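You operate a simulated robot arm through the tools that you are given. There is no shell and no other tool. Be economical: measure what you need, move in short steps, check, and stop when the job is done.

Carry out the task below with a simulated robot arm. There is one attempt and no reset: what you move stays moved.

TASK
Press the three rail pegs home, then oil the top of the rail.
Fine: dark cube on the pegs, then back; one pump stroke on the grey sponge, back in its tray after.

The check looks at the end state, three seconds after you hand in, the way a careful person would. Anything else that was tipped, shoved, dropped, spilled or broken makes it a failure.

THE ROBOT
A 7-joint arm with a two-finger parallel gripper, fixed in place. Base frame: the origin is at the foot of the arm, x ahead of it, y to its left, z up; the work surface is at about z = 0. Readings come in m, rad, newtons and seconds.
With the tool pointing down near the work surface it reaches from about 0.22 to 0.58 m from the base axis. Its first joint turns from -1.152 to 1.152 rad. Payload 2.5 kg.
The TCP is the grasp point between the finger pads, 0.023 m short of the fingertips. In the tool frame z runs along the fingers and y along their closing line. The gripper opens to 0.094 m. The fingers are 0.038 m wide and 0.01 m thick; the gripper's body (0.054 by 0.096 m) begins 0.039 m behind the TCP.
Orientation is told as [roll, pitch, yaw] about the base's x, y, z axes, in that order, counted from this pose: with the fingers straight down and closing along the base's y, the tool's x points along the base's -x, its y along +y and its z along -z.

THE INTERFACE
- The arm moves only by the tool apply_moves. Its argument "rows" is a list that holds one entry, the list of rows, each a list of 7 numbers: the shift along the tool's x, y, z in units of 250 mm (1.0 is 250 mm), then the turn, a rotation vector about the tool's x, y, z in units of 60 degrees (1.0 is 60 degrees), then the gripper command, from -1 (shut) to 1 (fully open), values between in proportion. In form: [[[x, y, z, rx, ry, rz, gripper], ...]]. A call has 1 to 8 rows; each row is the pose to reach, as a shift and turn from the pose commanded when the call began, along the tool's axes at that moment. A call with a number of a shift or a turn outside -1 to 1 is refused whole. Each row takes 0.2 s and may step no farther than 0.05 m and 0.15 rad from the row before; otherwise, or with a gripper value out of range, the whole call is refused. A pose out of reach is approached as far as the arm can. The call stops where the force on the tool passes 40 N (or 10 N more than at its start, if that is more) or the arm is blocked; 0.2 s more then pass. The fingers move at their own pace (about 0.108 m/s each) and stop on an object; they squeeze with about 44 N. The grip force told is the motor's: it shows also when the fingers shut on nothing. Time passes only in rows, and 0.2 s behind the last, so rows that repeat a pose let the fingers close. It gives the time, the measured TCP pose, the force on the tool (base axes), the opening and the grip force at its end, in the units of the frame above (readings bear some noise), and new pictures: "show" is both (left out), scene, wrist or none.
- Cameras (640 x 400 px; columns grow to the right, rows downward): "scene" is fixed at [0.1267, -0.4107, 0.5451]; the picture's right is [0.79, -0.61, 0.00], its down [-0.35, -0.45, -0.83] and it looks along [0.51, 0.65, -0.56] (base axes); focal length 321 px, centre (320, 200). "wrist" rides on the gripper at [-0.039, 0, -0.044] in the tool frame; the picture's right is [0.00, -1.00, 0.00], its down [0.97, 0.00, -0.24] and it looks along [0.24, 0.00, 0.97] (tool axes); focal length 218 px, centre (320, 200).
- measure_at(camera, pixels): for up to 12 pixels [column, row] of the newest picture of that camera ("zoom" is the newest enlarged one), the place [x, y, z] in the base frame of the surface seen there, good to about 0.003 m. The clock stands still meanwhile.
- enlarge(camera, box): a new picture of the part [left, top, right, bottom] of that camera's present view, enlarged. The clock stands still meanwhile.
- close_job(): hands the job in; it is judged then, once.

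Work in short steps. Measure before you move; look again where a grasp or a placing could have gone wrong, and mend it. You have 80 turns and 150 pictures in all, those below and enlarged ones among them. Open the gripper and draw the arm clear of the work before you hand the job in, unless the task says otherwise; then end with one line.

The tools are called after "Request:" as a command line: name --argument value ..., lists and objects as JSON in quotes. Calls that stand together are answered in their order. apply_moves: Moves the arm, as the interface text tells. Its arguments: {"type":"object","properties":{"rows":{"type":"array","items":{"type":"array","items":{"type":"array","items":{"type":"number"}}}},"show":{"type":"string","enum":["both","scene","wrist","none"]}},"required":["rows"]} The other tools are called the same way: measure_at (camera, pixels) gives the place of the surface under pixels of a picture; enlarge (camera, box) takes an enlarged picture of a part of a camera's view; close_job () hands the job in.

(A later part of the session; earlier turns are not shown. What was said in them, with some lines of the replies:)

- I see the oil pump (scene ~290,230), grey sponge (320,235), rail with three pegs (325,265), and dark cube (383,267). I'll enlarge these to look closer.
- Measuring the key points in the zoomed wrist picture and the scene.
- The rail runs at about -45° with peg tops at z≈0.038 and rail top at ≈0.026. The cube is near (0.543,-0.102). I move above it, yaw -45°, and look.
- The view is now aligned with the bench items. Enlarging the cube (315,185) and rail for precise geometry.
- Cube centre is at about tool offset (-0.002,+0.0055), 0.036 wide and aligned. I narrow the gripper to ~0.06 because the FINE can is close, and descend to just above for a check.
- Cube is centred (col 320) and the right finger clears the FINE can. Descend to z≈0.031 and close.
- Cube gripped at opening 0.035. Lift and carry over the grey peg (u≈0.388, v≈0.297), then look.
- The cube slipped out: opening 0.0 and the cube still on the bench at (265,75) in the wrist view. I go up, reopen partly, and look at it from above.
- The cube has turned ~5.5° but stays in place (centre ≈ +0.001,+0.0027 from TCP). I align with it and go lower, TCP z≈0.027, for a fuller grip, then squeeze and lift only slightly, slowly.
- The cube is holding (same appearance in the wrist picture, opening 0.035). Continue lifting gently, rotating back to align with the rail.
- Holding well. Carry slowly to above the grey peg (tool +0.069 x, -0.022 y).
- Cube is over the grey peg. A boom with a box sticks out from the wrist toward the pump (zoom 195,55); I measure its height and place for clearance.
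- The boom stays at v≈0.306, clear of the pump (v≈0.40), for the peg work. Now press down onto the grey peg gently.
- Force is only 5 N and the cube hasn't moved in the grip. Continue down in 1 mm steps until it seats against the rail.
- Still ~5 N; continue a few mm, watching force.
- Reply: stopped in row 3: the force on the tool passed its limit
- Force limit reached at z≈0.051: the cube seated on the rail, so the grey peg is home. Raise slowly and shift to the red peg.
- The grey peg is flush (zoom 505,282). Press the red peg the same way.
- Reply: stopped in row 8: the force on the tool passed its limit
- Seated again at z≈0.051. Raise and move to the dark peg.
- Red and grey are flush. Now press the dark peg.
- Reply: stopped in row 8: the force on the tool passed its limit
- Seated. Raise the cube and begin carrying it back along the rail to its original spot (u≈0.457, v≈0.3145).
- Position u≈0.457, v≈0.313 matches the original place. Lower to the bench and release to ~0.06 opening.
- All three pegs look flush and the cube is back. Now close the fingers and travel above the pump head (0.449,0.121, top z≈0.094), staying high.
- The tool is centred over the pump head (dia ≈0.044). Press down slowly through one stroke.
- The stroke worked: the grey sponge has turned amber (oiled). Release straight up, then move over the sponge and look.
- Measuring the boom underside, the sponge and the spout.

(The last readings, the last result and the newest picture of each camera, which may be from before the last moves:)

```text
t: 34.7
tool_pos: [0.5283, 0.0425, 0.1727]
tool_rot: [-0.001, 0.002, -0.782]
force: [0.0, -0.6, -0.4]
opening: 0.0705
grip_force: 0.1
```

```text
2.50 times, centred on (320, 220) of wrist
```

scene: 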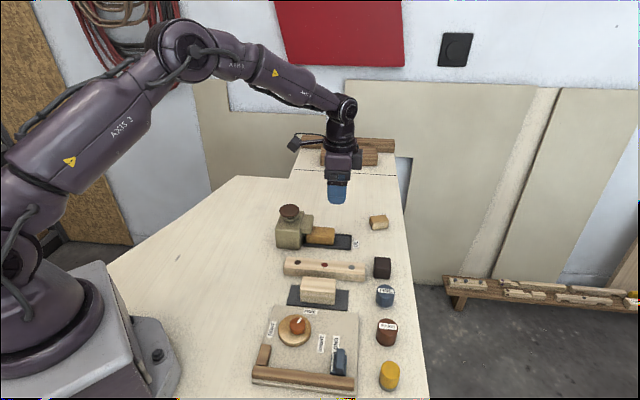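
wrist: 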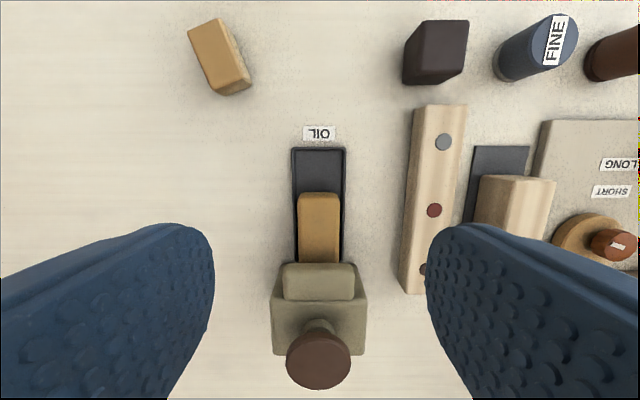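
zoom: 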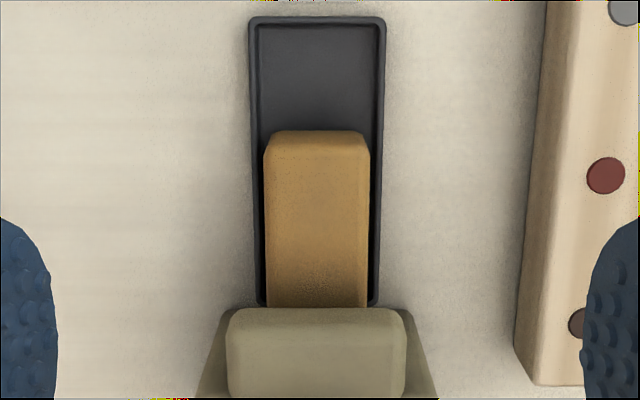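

Boom underside sits 0.070 above TCP, so at TCP z≈0.036 it clears the pump head (0.094) by ~12 mm. I check the tray rim height and spout underside before grasping.

Request:
enlarge --camera "scene" --box '[276, 210, 372, 270]'

Request:
measure_at --camera "zoom" --pixels '[[130, 110], [150, 110], [182, 135], [205, 120], [200, 160], [175, 165], [200, 222], [330, 240], [480, 255], [500, 250], [260, 150], [330, 165]]'

```text
6.67 times, centred on (324, 240) of scene
```

zoom: 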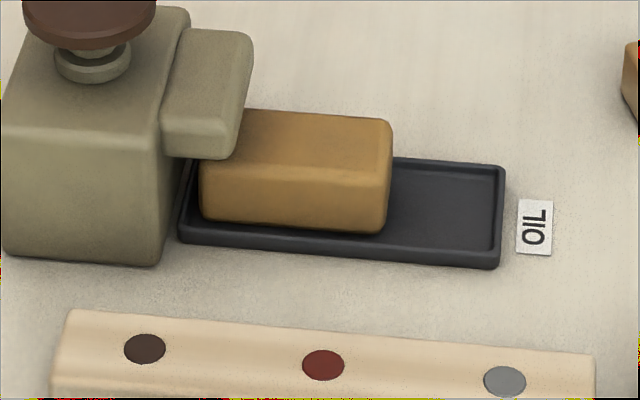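

```text
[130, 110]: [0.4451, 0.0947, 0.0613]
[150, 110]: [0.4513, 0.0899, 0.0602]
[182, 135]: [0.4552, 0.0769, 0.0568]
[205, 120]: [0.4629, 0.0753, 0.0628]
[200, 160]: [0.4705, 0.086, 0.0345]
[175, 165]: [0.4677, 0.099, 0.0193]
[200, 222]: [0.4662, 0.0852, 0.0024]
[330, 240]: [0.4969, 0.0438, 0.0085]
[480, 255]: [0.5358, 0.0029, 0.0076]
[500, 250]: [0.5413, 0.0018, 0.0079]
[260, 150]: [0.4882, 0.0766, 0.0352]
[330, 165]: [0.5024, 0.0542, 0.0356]
```

Rim is z≈0.008, sponge spans u 0.271–0.339 with top 0.035, and the spout ends at u≈0.283. I descend at u≈0.318 toward the sponge's free half, stopping at z≈0.07 to check.

Request:
apply_moves --rows '[[[0.102, 0.002, 0.1, 0, 0, 0, 0.4], [0.102, 0.002, 0.25, 0, 0, 0, 0.4], [0.102, 0.002, 0.36, 0, 0, 0, 0.4], [0.102, 0.002, 0.42, 0, 0, 0, 0.4]]]'

Request:
enlarge --camera "scene" --box '[230, 160, 390, 260]'

```text
t: 35.7
tool_pos: [0.5089, 0.061, 0.0673]
tool_rot: [0.001, 0.001, -0.783]
force: [0.6, -0.1, 0.0]
opening: 0.0658
grip_force: 0.1
```

scene: 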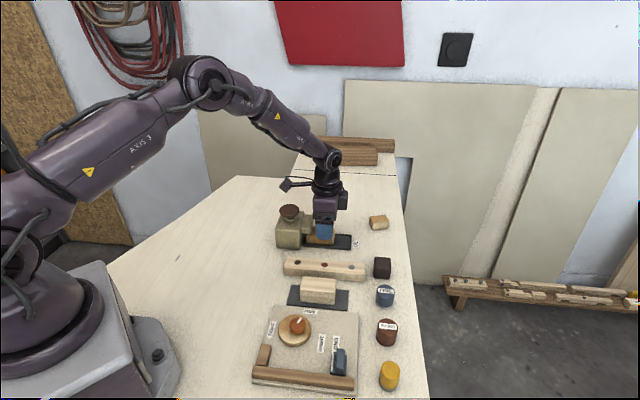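
wrist: 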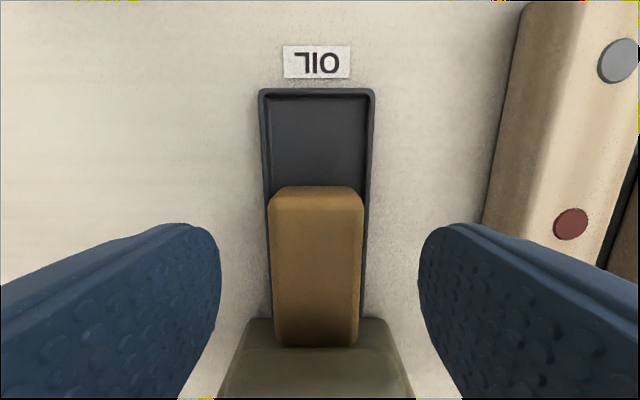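

```text
4.00 times, centred on (310, 210) of scene
```

zoom: 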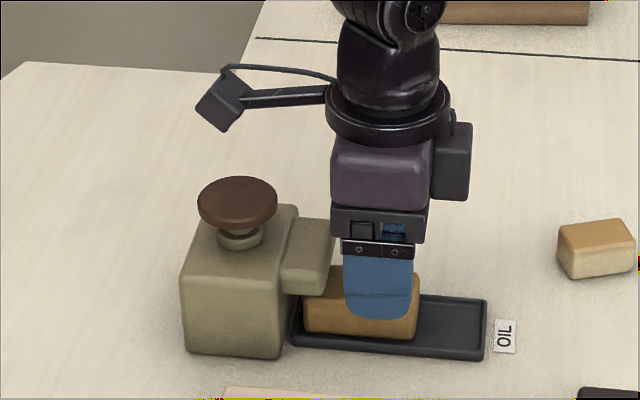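

Aligned; sponge between the fingers (cols 270–362), boom well above the pump. Descend to z≈0.035 and close.

Request:
apply_moves --rows '[[[0, 0, 0.06, 0, 0, 0, 0.4], [0, 0, 0.1, 0, 0, 0, 0.4], [0, 0, 0.128, 0, 0, 0, 0.4], [0, 0, 0.128, 0, 0, 0, -1], [0, 0, 0.128, 0, 0, 0, -1], [0, 0, 0.128, 0, 0, 0, -1]]]'

Request:
enlarge --camera "scene" --box '[250, 170, 378, 250]'

```text
t: 37.1
tool_pos: [0.5088, 0.0599, 0.0362]
tool_rot: [0.002, 0.001, -0.784]
force: [-0.2, 0.8, 1.0]
opening: 0.0369
grip_force: 44.5
```

scene: 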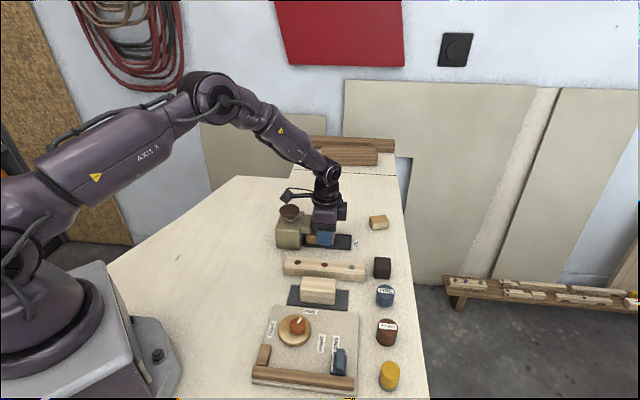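
wrist: 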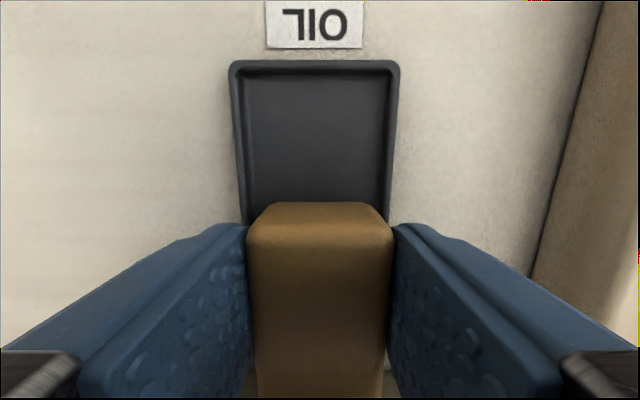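

```text
5.00 times, centred on (314, 210) of scene
```

zoom: 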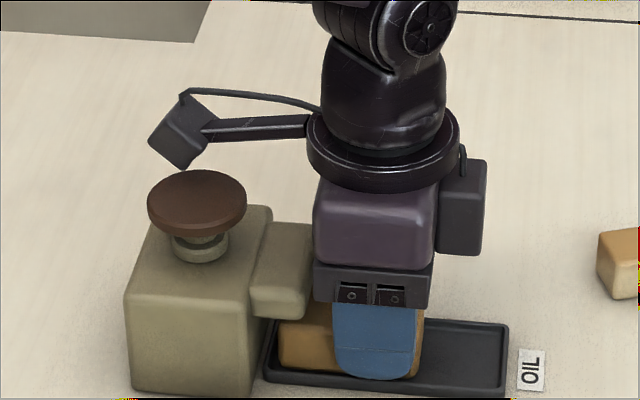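

Sponge held at 0.037. Lift 3 mm, slide out from under the spout (+u 28 mm inside the tray), then raise.

Request:
apply_moves --rows '[[[0, 0, -0.012, 0, 0, 0, -1], [-0.04, 0, -0.012, 0, 0, 0, -1], [-0.08, 0, -0.012, 0, 0, 0, -1], [-0.112, 0, -0.014, 0, 0, 0, -1], [-0.112, 0, -0.05, 0, 0, 0, -1], [-0.112, 0, -0.1, 0, 0, 0, -1], [-0.112, 0, -0.15, 0, 0, 0, -1], [-0.112, 0, -0.2, 0, 0, 0, -1]]]'

Request:
enlarge --camera "scene" --box '[260, 170, 404, 260]'

```text
t: 38.9
tool_pos: [0.531, 0.0413, 0.0854]
tool_rot: [0.001, -0.002, -0.783]
force: [0.1, -0.3, -0.1]
opening: 0.037
grip_force: 44.0
```

scene: 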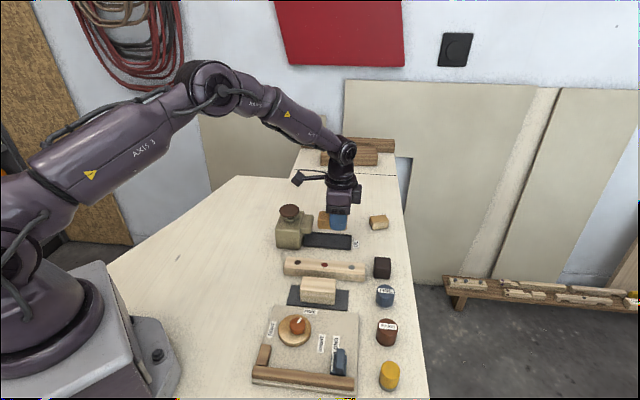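
wrist: 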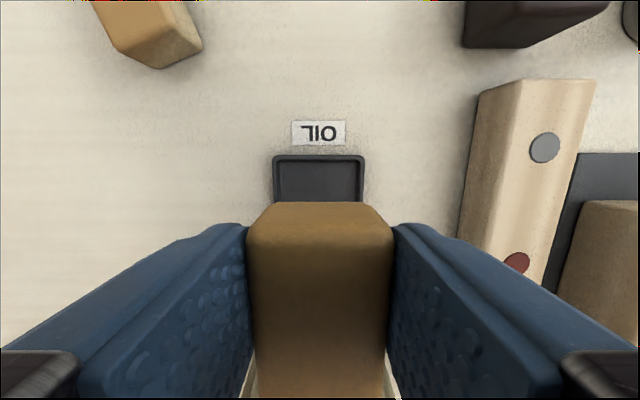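

```text
4.44 times, centred on (332, 215) of scene
```

zoom: 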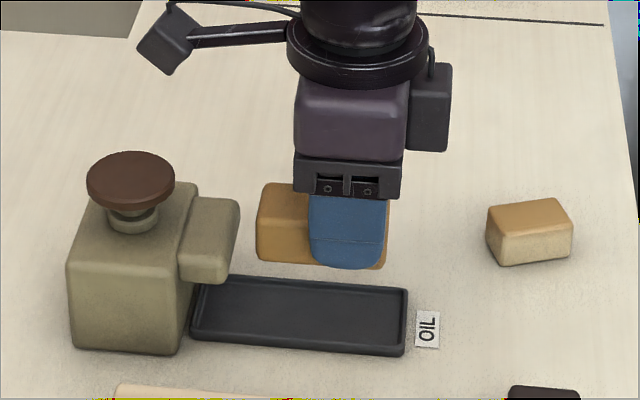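

Sponge lifted and level. Carry it over the +u end of the rail (tool x -0.054, y -0.1065), bottom at ≈0.052.

Request:
apply_moves --rows '[[[-0.03, -0.06, 0, 0, 0, 0, -1], [-0.07, -0.14, 0, 0, 0, 0, -1], [-0.11, -0.22, 0, 0, 0, 0, -1], [-0.15, -0.3, 0, 0, 0, 0, -1], [-0.19, -0.38, 0, 0, 0, 0, -1], [-0.215, -0.426, 0, 0, 0, 0, -1], [-0.215, -0.426, 0.04, 0, 0, 0, -1], [-0.215, -0.426, 0.08, 0, 0, 0, -1]]]'

Request:
enlarge --camera "scene" --box '[270, 200, 414, 290]'

```text
t: 40.7
tool_pos: [0.4915, -0.0714, 0.063]
tool_rot: [0.002, 0.001, -0.782]
force: [0.2, -0.7, -0.2]
opening: 0.0369
grip_force: 44.3
```

scene: 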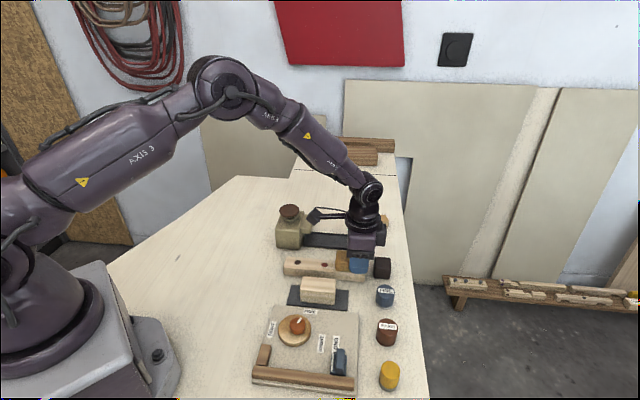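
wrist: 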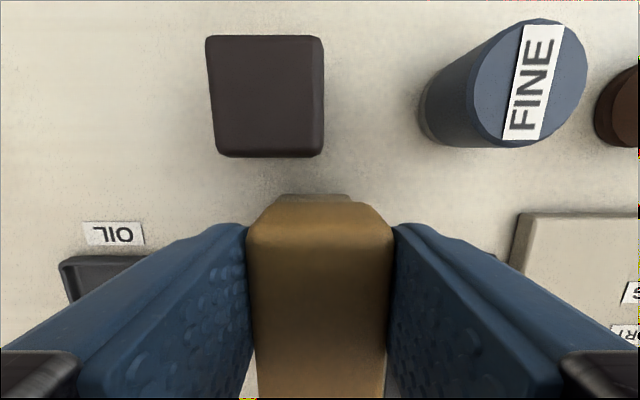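

```text
4.44 times, centred on (342, 245) of scene
```

zoom: 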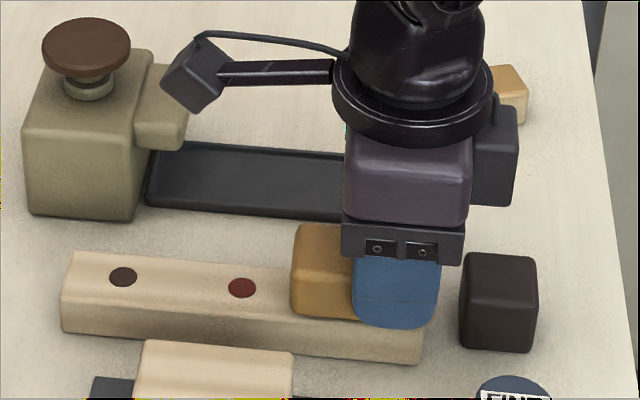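

Sponge hovers just above the rail, ~15 mm short of the cube. Shift 4 mm further to the end and lower to light contact.

Request:
apply_moves --rows '[[[-0.016, 0, 0, 0, 0, 0, -1], [-0.016, 0, 0.012, 0, 0, 0, -1], [-0.016, 0, 0.02, 0, 0, 0, -1], [-0.016, 0, 0.026, 0, 0, 0, -1], [-0.016, 0, 0.03, 0, 0, 0, -1]]]'

```text
t: 41.9
tool_pos: [0.4953, -0.0736, 0.0568]
tool_rot: [0.002, 0.0, -0.785]
force: [-3.4, 0.0, 9.1]
opening: 0.0368
grip_force: 44.0
```

scene: 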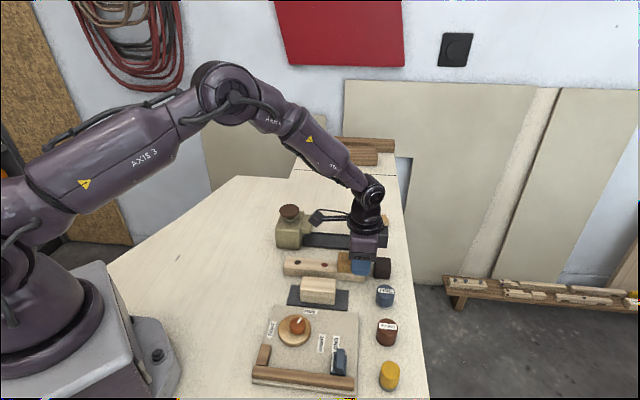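
wrist: 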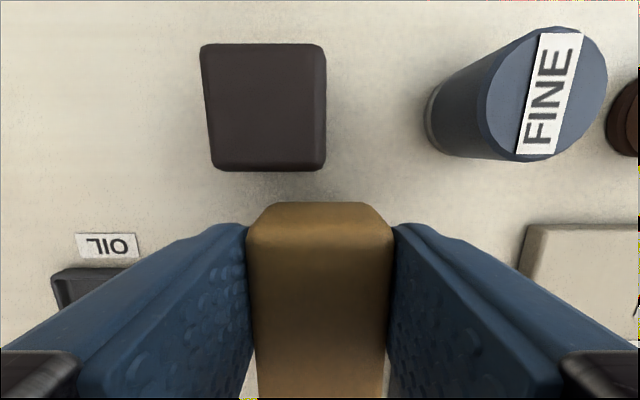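

Contact at about 9 N. Ease slightly and wipe a short first stretch, checking that the rail does not drag.

Request:
apply_moves --rows '[[[0.02, 0, -0.001, 0, 0, 0, -1], [0.05, 0, -0.002, 0, 0, 0, -1], [0.08, 0, -0.002, 0, 0, 0, -1], [0.11, 0, -0.002, 0, 0, 0, -1]]]' --show "wrist"

Request:
enlarge --camera "scene" --box '[270, 200, 414, 290]'

```text
t: 42.9
tool_pos: [0.4742, -0.0559, 0.0582]
tool_rot: [0.002, 0.002, -0.783]
force: [-0.4, -1.1, 0.5]
opening: 0.037
grip_force: 43.3
```

wrist: 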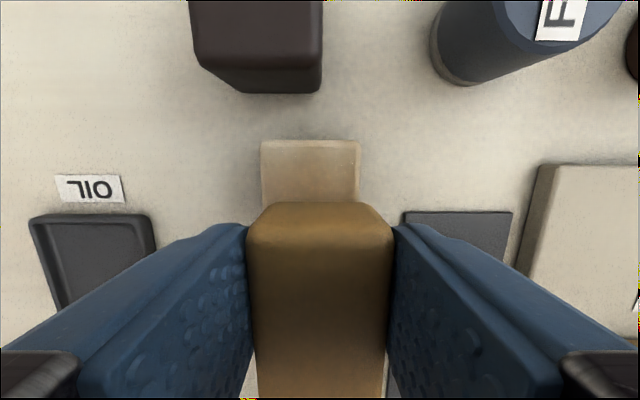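

```text
4.44 times, centred on (342, 245) of scene
```

zoom: 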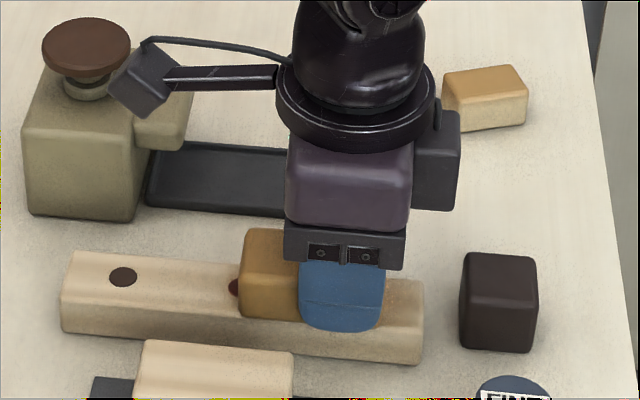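

The rail didn't move, but contact went light (0.5 N). Lower ~1 mm and re-stroke to the +u end, then along the rail.

Request:
apply_moves --rows '[[[0, 0, 0.005, 0, 0, 0, -1], [-0.03, 0, 0.005, 0, 0, 0, -1], [-0.06, 0, 0.005, 0, 0, 0, -1], [-0.09, 0, 0.005, 0, 0, 0, -1], [-0.11, 0, 0.005, 0, 0, 0, -1]]]' --show "none"

Request:
apply_moves --rows '[[[0.05, 0, 0, 0, 0, 0, -1], [0.1, 0, 0, 0, 0, 0, -1], [0.15, 0, 0, 0, 0, 0, -1], [0.2, 0, 0, 0, 0, 0, -1], [0.25, 0, 0, 0, 0, 0, -1]]]'

Request:
enlarge --camera "scene" --box '[270, 200, 414, 290]'

```text
t: 44.1
tool_pos: [0.4951, -0.0737, 0.0577]
tool_rot: [0.0, 0.003, -0.784]
force: [0.5, -0.5, -0.2]
opening: 0.037
grip_force: 44.3
```

```text
t: 45.3
tool_pos: [0.4495, -0.0302, 0.0583]
tool_rot: [0.001, 0.002, -0.784]
force: [-0.2, 0.1, 0.3]
opening: 0.0367
grip_force: 43.6
```

scene: 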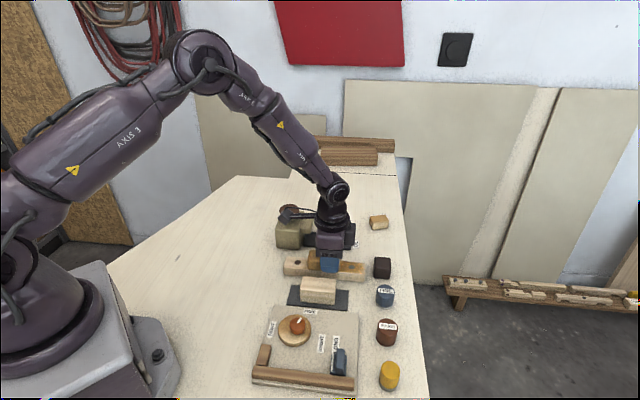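
wrist: 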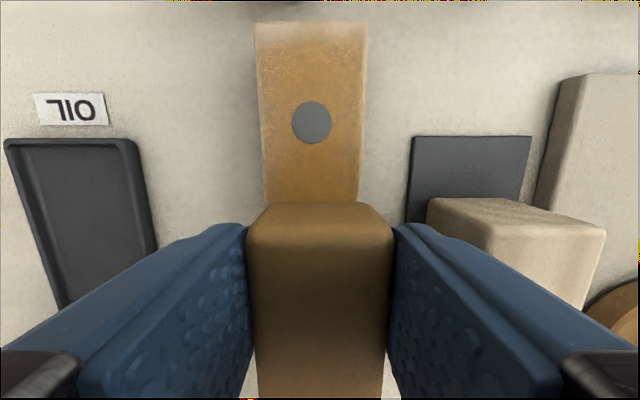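

```text
4.44 times, centred on (342, 245) of scene
```

zoom: 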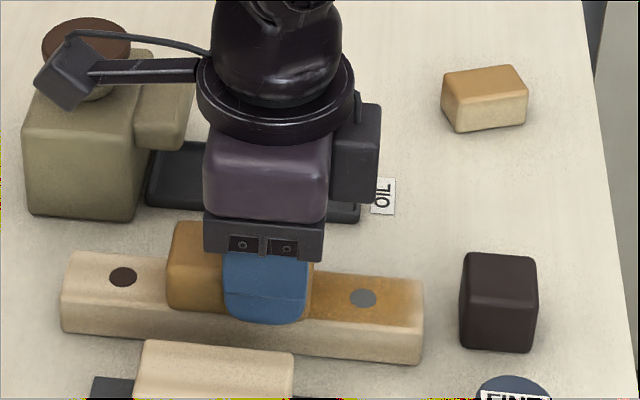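

Oil shows on the wiped stretch (amber); the very +u end is still pale. Continue to the -u end with slightly more pressure, then redo the +u end.

Request:
apply_moves --rows '[[[0.04, 0, 0.003, 0, 0, 0, -1], [0.08, 0, 0.004, 0, 0, 0, -1], [0.12, 0, 0.004, 0, 0, 0, -1], [0.16, 0, 0.004, 0, 0, 0, -1], [0.2, 0, 0.004, 0, 0, 0, -1], [0.235, 0, 0.004, 0, 0, 0, -1], [0.25, 0, 0.004, 0, 0, 0, -1]]]'

Request:
enlarge --camera "scene" --box '[260, 200, 404, 290]'

```text
t: 46.9
tool_pos: [0.4067, 0.0122, 0.0572]
tool_rot: [0.004, -0.002, -0.785]
force: [4.2, -7.2, 21.3]
opening: 0.0369
grip_force: 44.0
```

scene: 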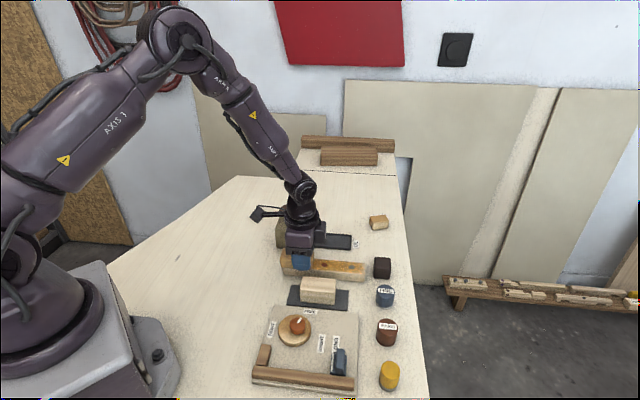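
wrist: 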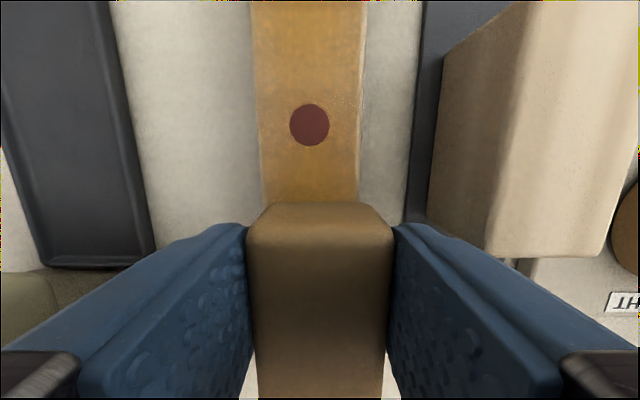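

```text
4.44 times, centred on (332, 245) of scene
```

zoom: 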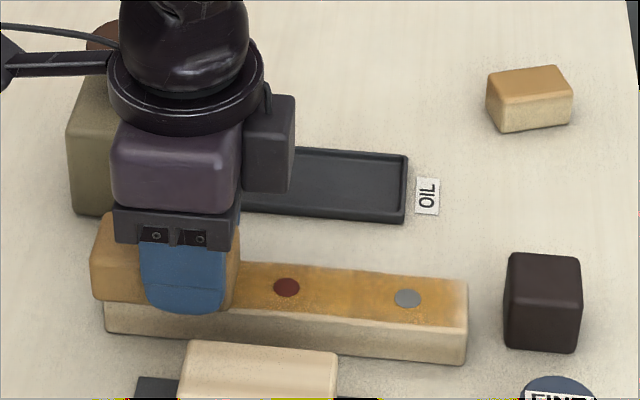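

Force 21 N; the -u end is under the sponge. Ease slightly and stroke all the way back toward the pale +u end.

Request:
apply_moves --rows '[[[-0.03, 0, -0.003, 0, 0, 0, -1], [-0.08, 0, -0.003, 0, 0, 0, -1], [-0.14, 0, -0.003, 0, 0, 0, -1], [-0.2, 0, -0.003, 0, 0, 0, -1], [-0.26, 0, -0.003, 0, 0, 0, -1], [-0.32, 0, -0.003, 0, 0, 0, -1], [-0.38, 0, -0.003, 0, 0, 0, -1], [-0.43, 0, -0.003, 0, 0, 0, -1]]]'

Request:
enlarge --camera "scene" --box '[260, 200, 404, 290]'

```text
t: 47.6
tool_pos: [0.421, 0.0007, 0.058]
tool_rot: [0.001, 0.013, -0.779]
force: [0.2, -0.7, 4.8]
opening: 0.0372
grip_force: 44.0
stopped in row 3: the force on the tool passed its limit (the readings are from after the stop); the commanded pose is now the measured one
```

scene: 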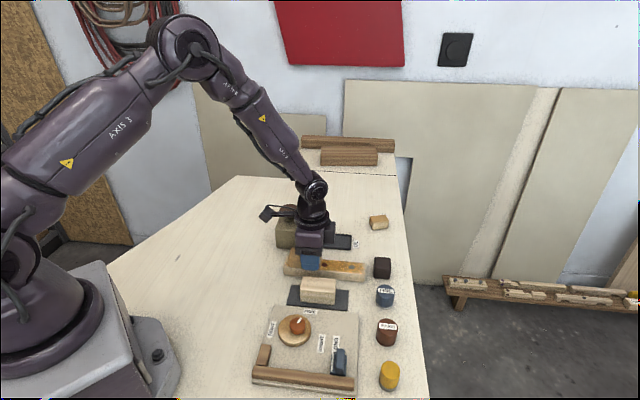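
wrist: 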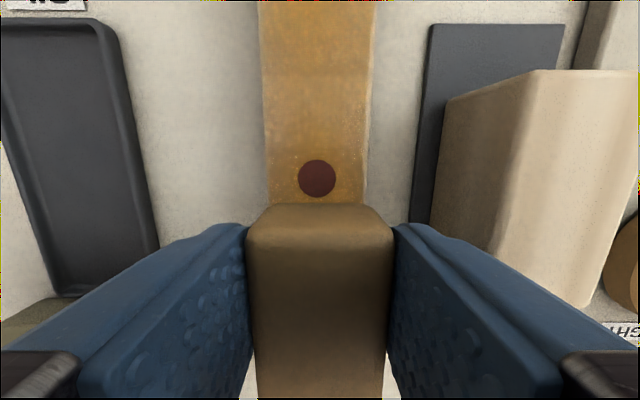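

```text
4.44 times, centred on (332, 245) of scene
```

zoom: 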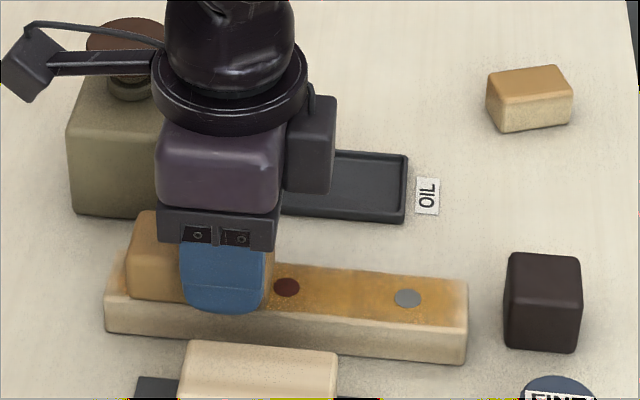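

Friction tripped the limit. I lift clear and inspect the coverage before touching up.

Request:
apply_moves --rows '[[[0, 0, -0.02, 0, 0, 0, -1], [0, 0, -0.08, 0, 0, 0, -1], [-0.12, 0, -0.1, 0, 0, 0, -1], [-0.24, 0, -0.1, 0, 0, 0, -1], [-0.34, 0, -0.1, 0, 0, 0, -1], [-0.42, 0, -0.1, 0, 0, 0, -1], [-0.42, 0, -0.1, 0, 0, 0, -1]]]'

Request:
enlarge --camera "scene" --box '[270, 215, 382, 285]'

```text
t: 49.2
tool_pos: [0.4947, -0.0706, 0.0792]
tool_rot: [-0.001, 0.013, -0.781]
force: [0.4, -0.4, -0.5]
opening: 0.0368
grip_force: 44.1
```

scene: 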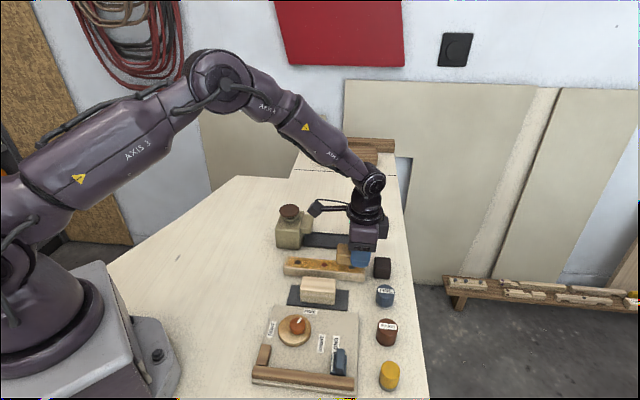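
wrist: 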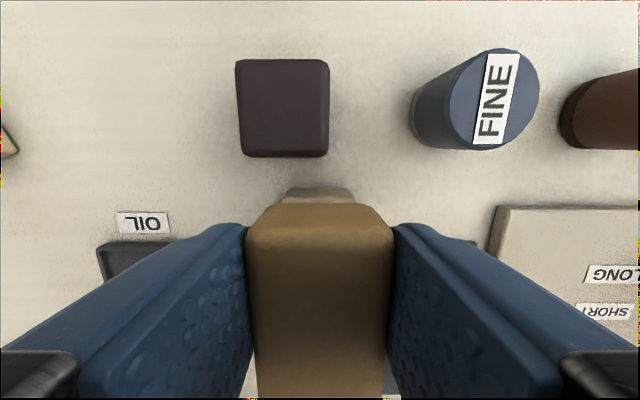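

```text
5.71 times, centred on (326, 250) of scene
```

zoom: 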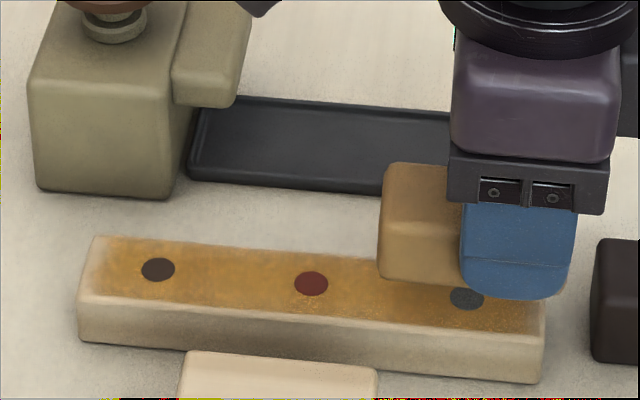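

Coverage is good at the -u end; only the outermost +u strip remained pale. Straighten the slight tilt and press the sponge at that end with a short stroke.

Request:
apply_moves --rows '[[[-0.02, -0.008, 0.03, -0.009, -0.009, 0.003, -1], [-0.026, -0.008, 0.07, -0.009, -0.009, 0.003, -1], [-0.026, -0.008, 0.095, -0.009, -0.009, 0.003, -1], [-0.026, -0.008, 0.104, -0.009, -0.009, 0.003, -1], [-0.016, -0.008, 0.104, -0.009, -0.009, 0.003, -1], [0.0, -0.008, 0.104, -0.009, -0.009, 0.003, -1], [0.02, -0.008, 0.104, -0.009, -0.009, 0.003, -1], [0.06, -0.008, 0.104, -0.009, -0.009, 0.003, -1]]]'

Request:
enlarge --camera "scene" --box '[270, 215, 398, 295]'

```text
t: 51.0
tool_pos: [0.4841, -0.0632, 0.0569]
tool_rot: [0.013, -0.004, -0.785]
force: [6.1, -6.8, 25.2]
opening: 0.0369
grip_force: 43.9
```

scene: 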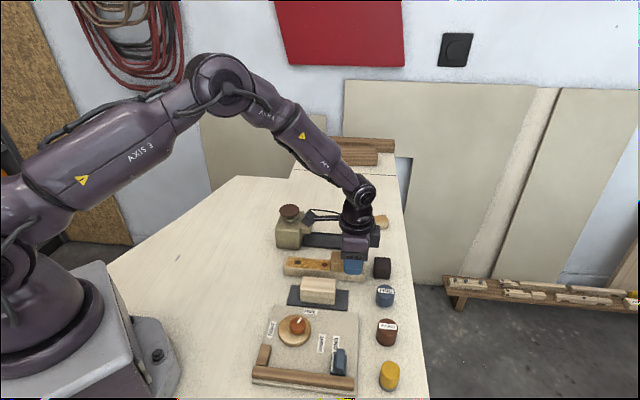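
wrist: 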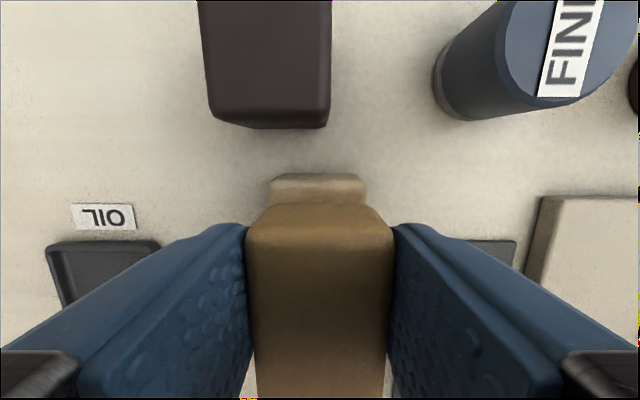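

```text
5.00 times, centred on (334, 255) of scene
```

zoom: 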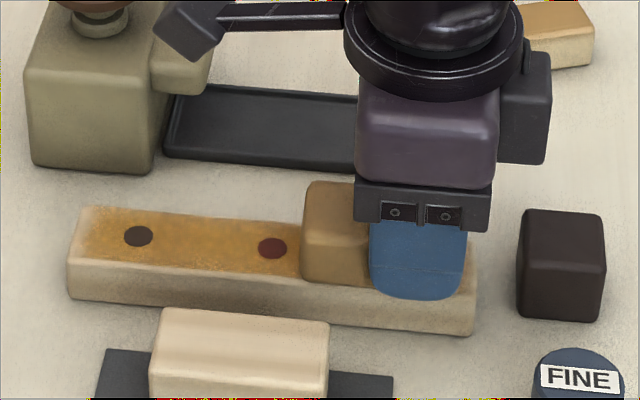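

Lifting away to view the +u end.

Request:
apply_moves --rows '[[[0, 0, -0.02, 0, 0, 0, -1], [0.05, 0, -0.1, 0, 0, 0, -1], [0.2, 0, -0.14, 0, 0, 0, -1], [0.35, 0, -0.14, 0, 0, 0, -1], [0.4, 0, -0.14, 0, 0, 0, -1]]]'

Request:
enlarge --camera "wrist" --box '[200, 0, 440, 230]'

Request:
enlarge --camera "scene" --box '[320, 245, 384, 285]'

```text
t: 52.2
tool_pos: [0.4108, 0.0077, 0.0943]
tool_rot: [0.008, 0.003, -0.783]
force: [0.2, 0.3, -0.4]
opening: 0.0367
grip_force: 43.9
```

scene: 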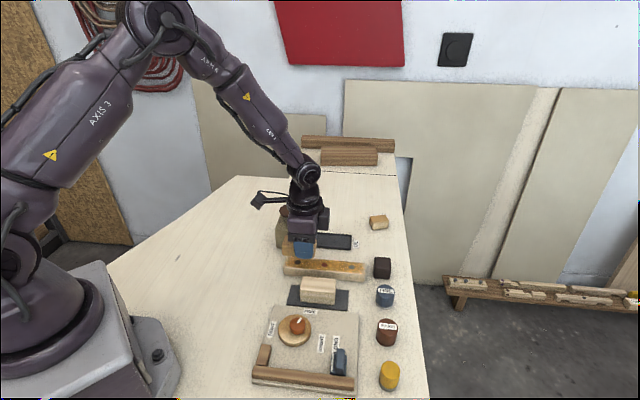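
wrist: 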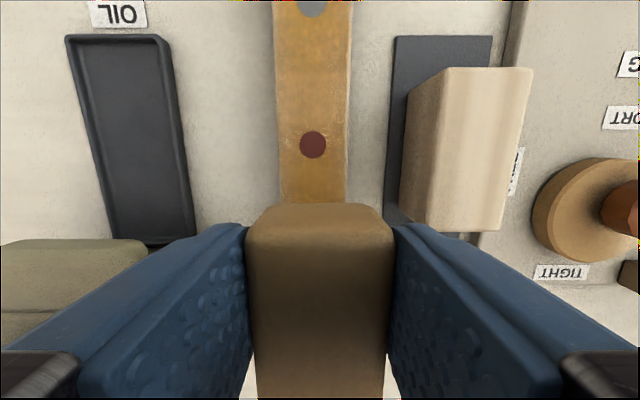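

```text
1.74 times, centred on (320, 115) of wrist
```

zoom: 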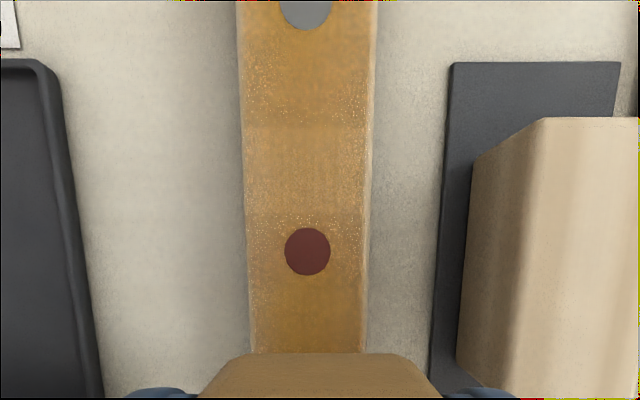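

```text
10.00 times, centred on (352, 265) of scene
```

zoom: 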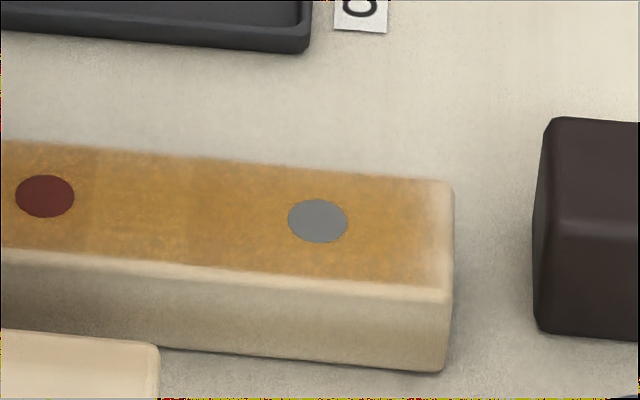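

The whole top is oiled; only the rounded end edge (~4 mm) fades, same as the other end. Carry the sponge back over the tray at u≈0.346 (clear of the spout).

Request:
apply_moves --rows '[[[-0.06, 0, 0, 0, 0, 0, -1], [-0.13, 0, 0, 0, 0, 0, -1], [-0.2, 0.02, 0, 0, 0, 0, -1], [-0.244, 0.1, 0, 0, 0, 0, -1], [-0.244, 0.2, 0, 0, 0, 0, -1], [-0.244, 0.3, 0, 0, 0, 0, -1], [-0.244, 0.39, 0, 0, 0, 0, -1], [-0.244, 0.431, 0, 0, 0, 0, -1]]]' --show "none"

Request:
apply_moves --rows '[[[0, 0, 0.05, 0, 0, 0, -1], [0, 0, 0.1, 0, 0, 0, -1], [0, 0, 0.14, 0, 0, 0, -1]]]'

Request:
enlarge --camera "scene" --box '[265, 195, 393, 275]'

```text
t: 54.0
tool_pos: [0.5333, 0.0416, 0.0906]
tool_rot: [0.007, 0.003, -0.783]
force: [-0.6, 0.8, -0.6]
opening: 0.0368
grip_force: 43.4
```

```text
t: 54.8
tool_pos: [0.5329, 0.0399, 0.0568]
tool_rot: [0.006, 0.005, -0.782]
force: [0.3, -0.5, -0.6]
opening: 0.0367
grip_force: 44.2
```

scene: 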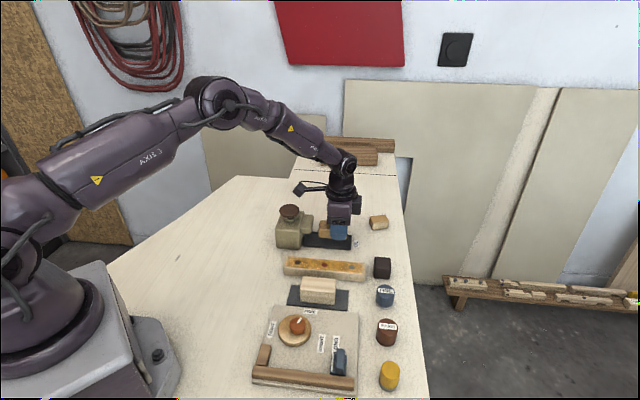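
wrist: 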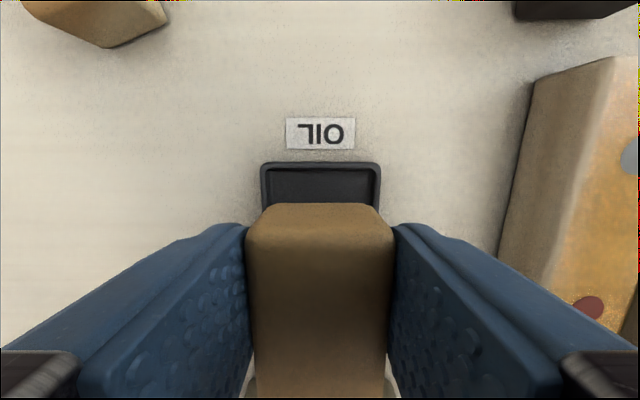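

```text
5.00 times, centred on (329, 235) of scene
```

zoom: 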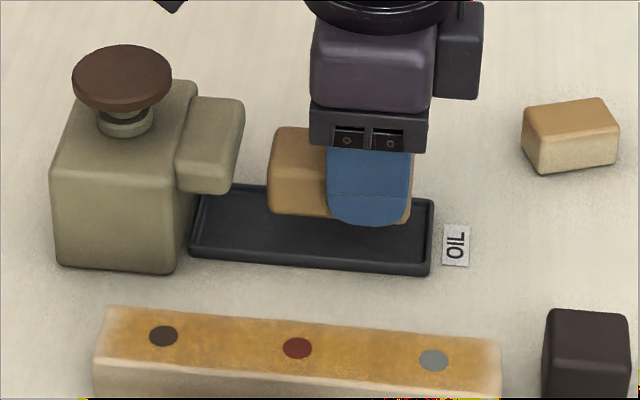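

Sponge is centred over the tray (tray cols 260–380). Lower it in, shift slightly toward the middle, and release.

Request:
apply_moves --rows '[[[0.02, 0, 0.03, 0, 0, 0, -1], [0.02, 0, 0.06, 0, 0, 0, -1], [0.02, 0, 0.075, 0, 0, 0, -1], [0.02, 0, 0.083, 0, 0, 0, -1], [0.02, 0, 0.087, 0, 0, 0, -1]]]'

Request:
enlarge --camera "scene" --box '[265, 195, 393, 275]'

```text
t: 56.0
tool_pos: [0.5309, 0.0442, 0.0353]
tool_rot: [0.007, 0.003, -0.784]
force: [-1.8, 0.1, 10.5]
opening: 0.0371
grip_force: 43.9
```

scene: 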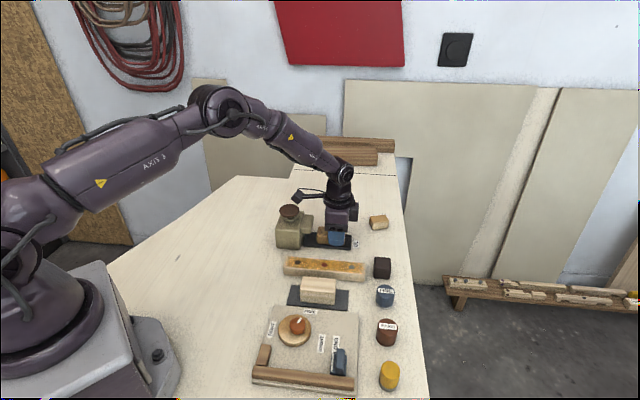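
wrist: 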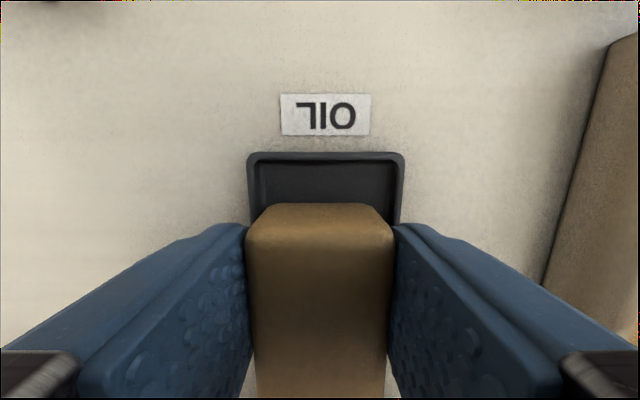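

```text
5.00 times, centred on (329, 235) of scene
```

zoom: 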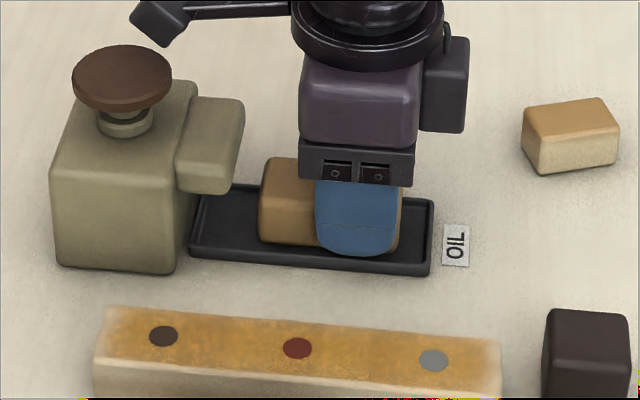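

Sponge touches the tray floor (10 N) inside the rim. Release to 0.066 and rise straight up.

Request:
apply_moves --rows '[[[0, 0, -0.002, 0, 0, 0, -0.1], [0, 0, -0.002, 0, 0, 0, 0.3], [0, 0, -0.002, 0, 0, 0, 0.3], [0, 0, -0.08, 0, 0, 0, 0.3], [0, 0, -0.22, 0, 0, 0, 0.3], [0, 0, -0.4, 0, 0, 0, 0.3], [0, 0, -0.58, 0, 0, 0, 0.5]]]'

Request:
enlarge --camera "scene" --box '[250, 190, 410, 290]'

```text
t: 57.6
tool_pos: [0.5296, 0.0412, 0.1804]
tool_rot: [0.008, 0.005, -0.784]
force: [-0.3, -0.1, 0.8]
opening: 0.0706
grip_force: 0.0
```

scene: 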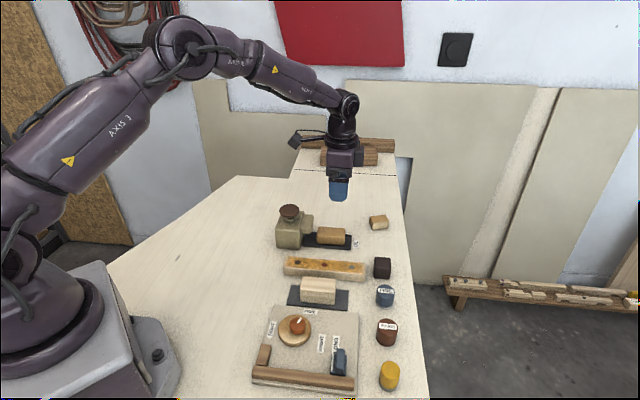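
wrist: 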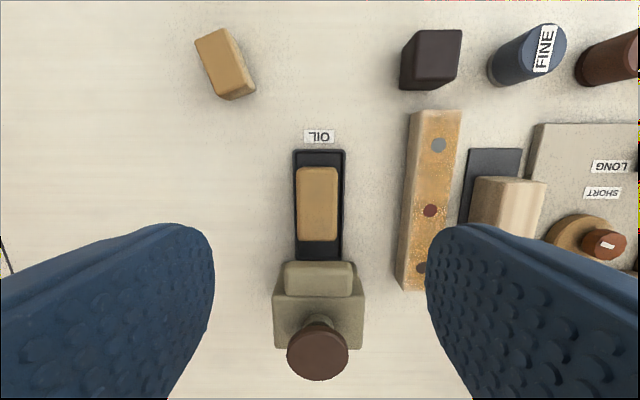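

```text
4.00 times, centred on (330, 240) of scene
```

zoom: 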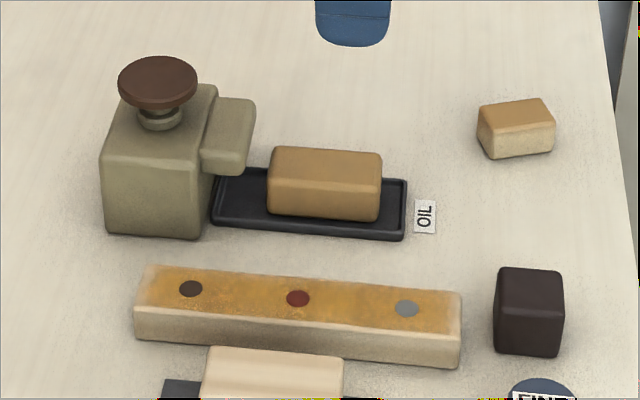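

Sponge is flat in its tray. A closer look at the rail's coverage.

Request:
enlarge --camera "wrist" --box '[360, 95, 480, 300]'

Request:
enlarge --camera "scene" --box '[276, 240, 372, 300]'

```text
1.95 times, centred on (420, 198) of wrist
```

zoom: 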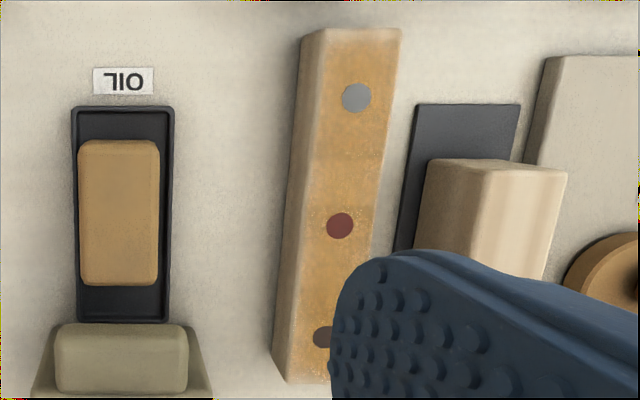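

```text
6.67 times, centred on (324, 270) of scene
```

zoom: 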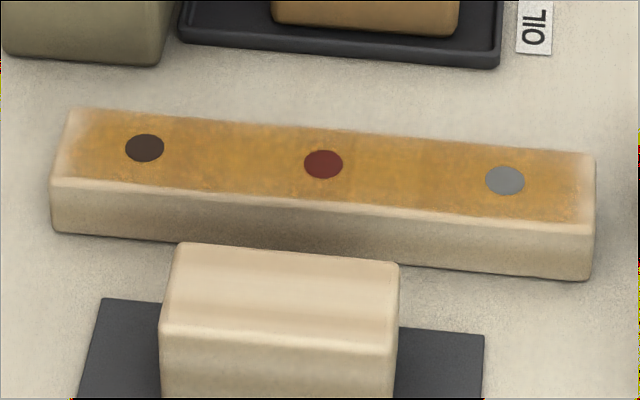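

Coat is even along the full top, pegs flush, cube and sponge back. Draw the arm up and open the gripper.

Request:
apply_moves --rows '[[[0, 0, -0.15, 0, 0, 0, 1], [0.05, 0, -0.3, 0, 0, 0, 1], [0.1, 0, -0.45, 0, 0, 0, 1], [0.1, 0, -0.5, 0, 0, 0, 1]]]' --show "scene"

```text
t: 58.6
tool_pos: [0.5112, 0.0578, 0.3054]
tool_rot: [0.006, 0.004, -0.783]
force: [-0.1, 0.4, 0.1]
opening: 0.0937
grip_force: 0.0
```

scene: 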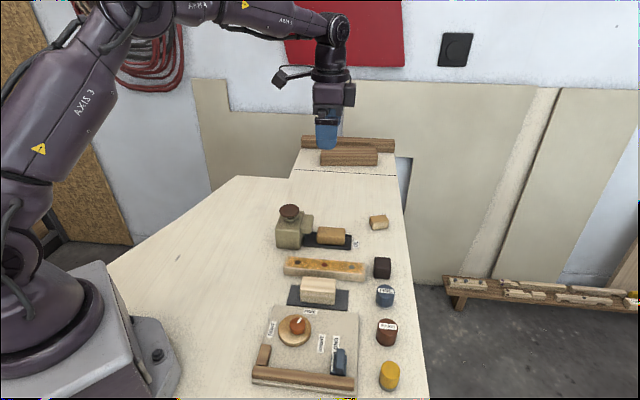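

The arm is clear and everything is in place, so I hand in.

Request:
close_job

```text
The job is handed in.
```

I pressed all three rail pegs flush with the dark cube and oiled the rail top with one pump stroke on the sponge. The cube slipped from its first grip and turned slightly on the bench. It is now back in its original spot. A few millimetres at each rounded end of the rail stayed pale. The sponge is back in its tray, nearer the middle than where it started under the spout.
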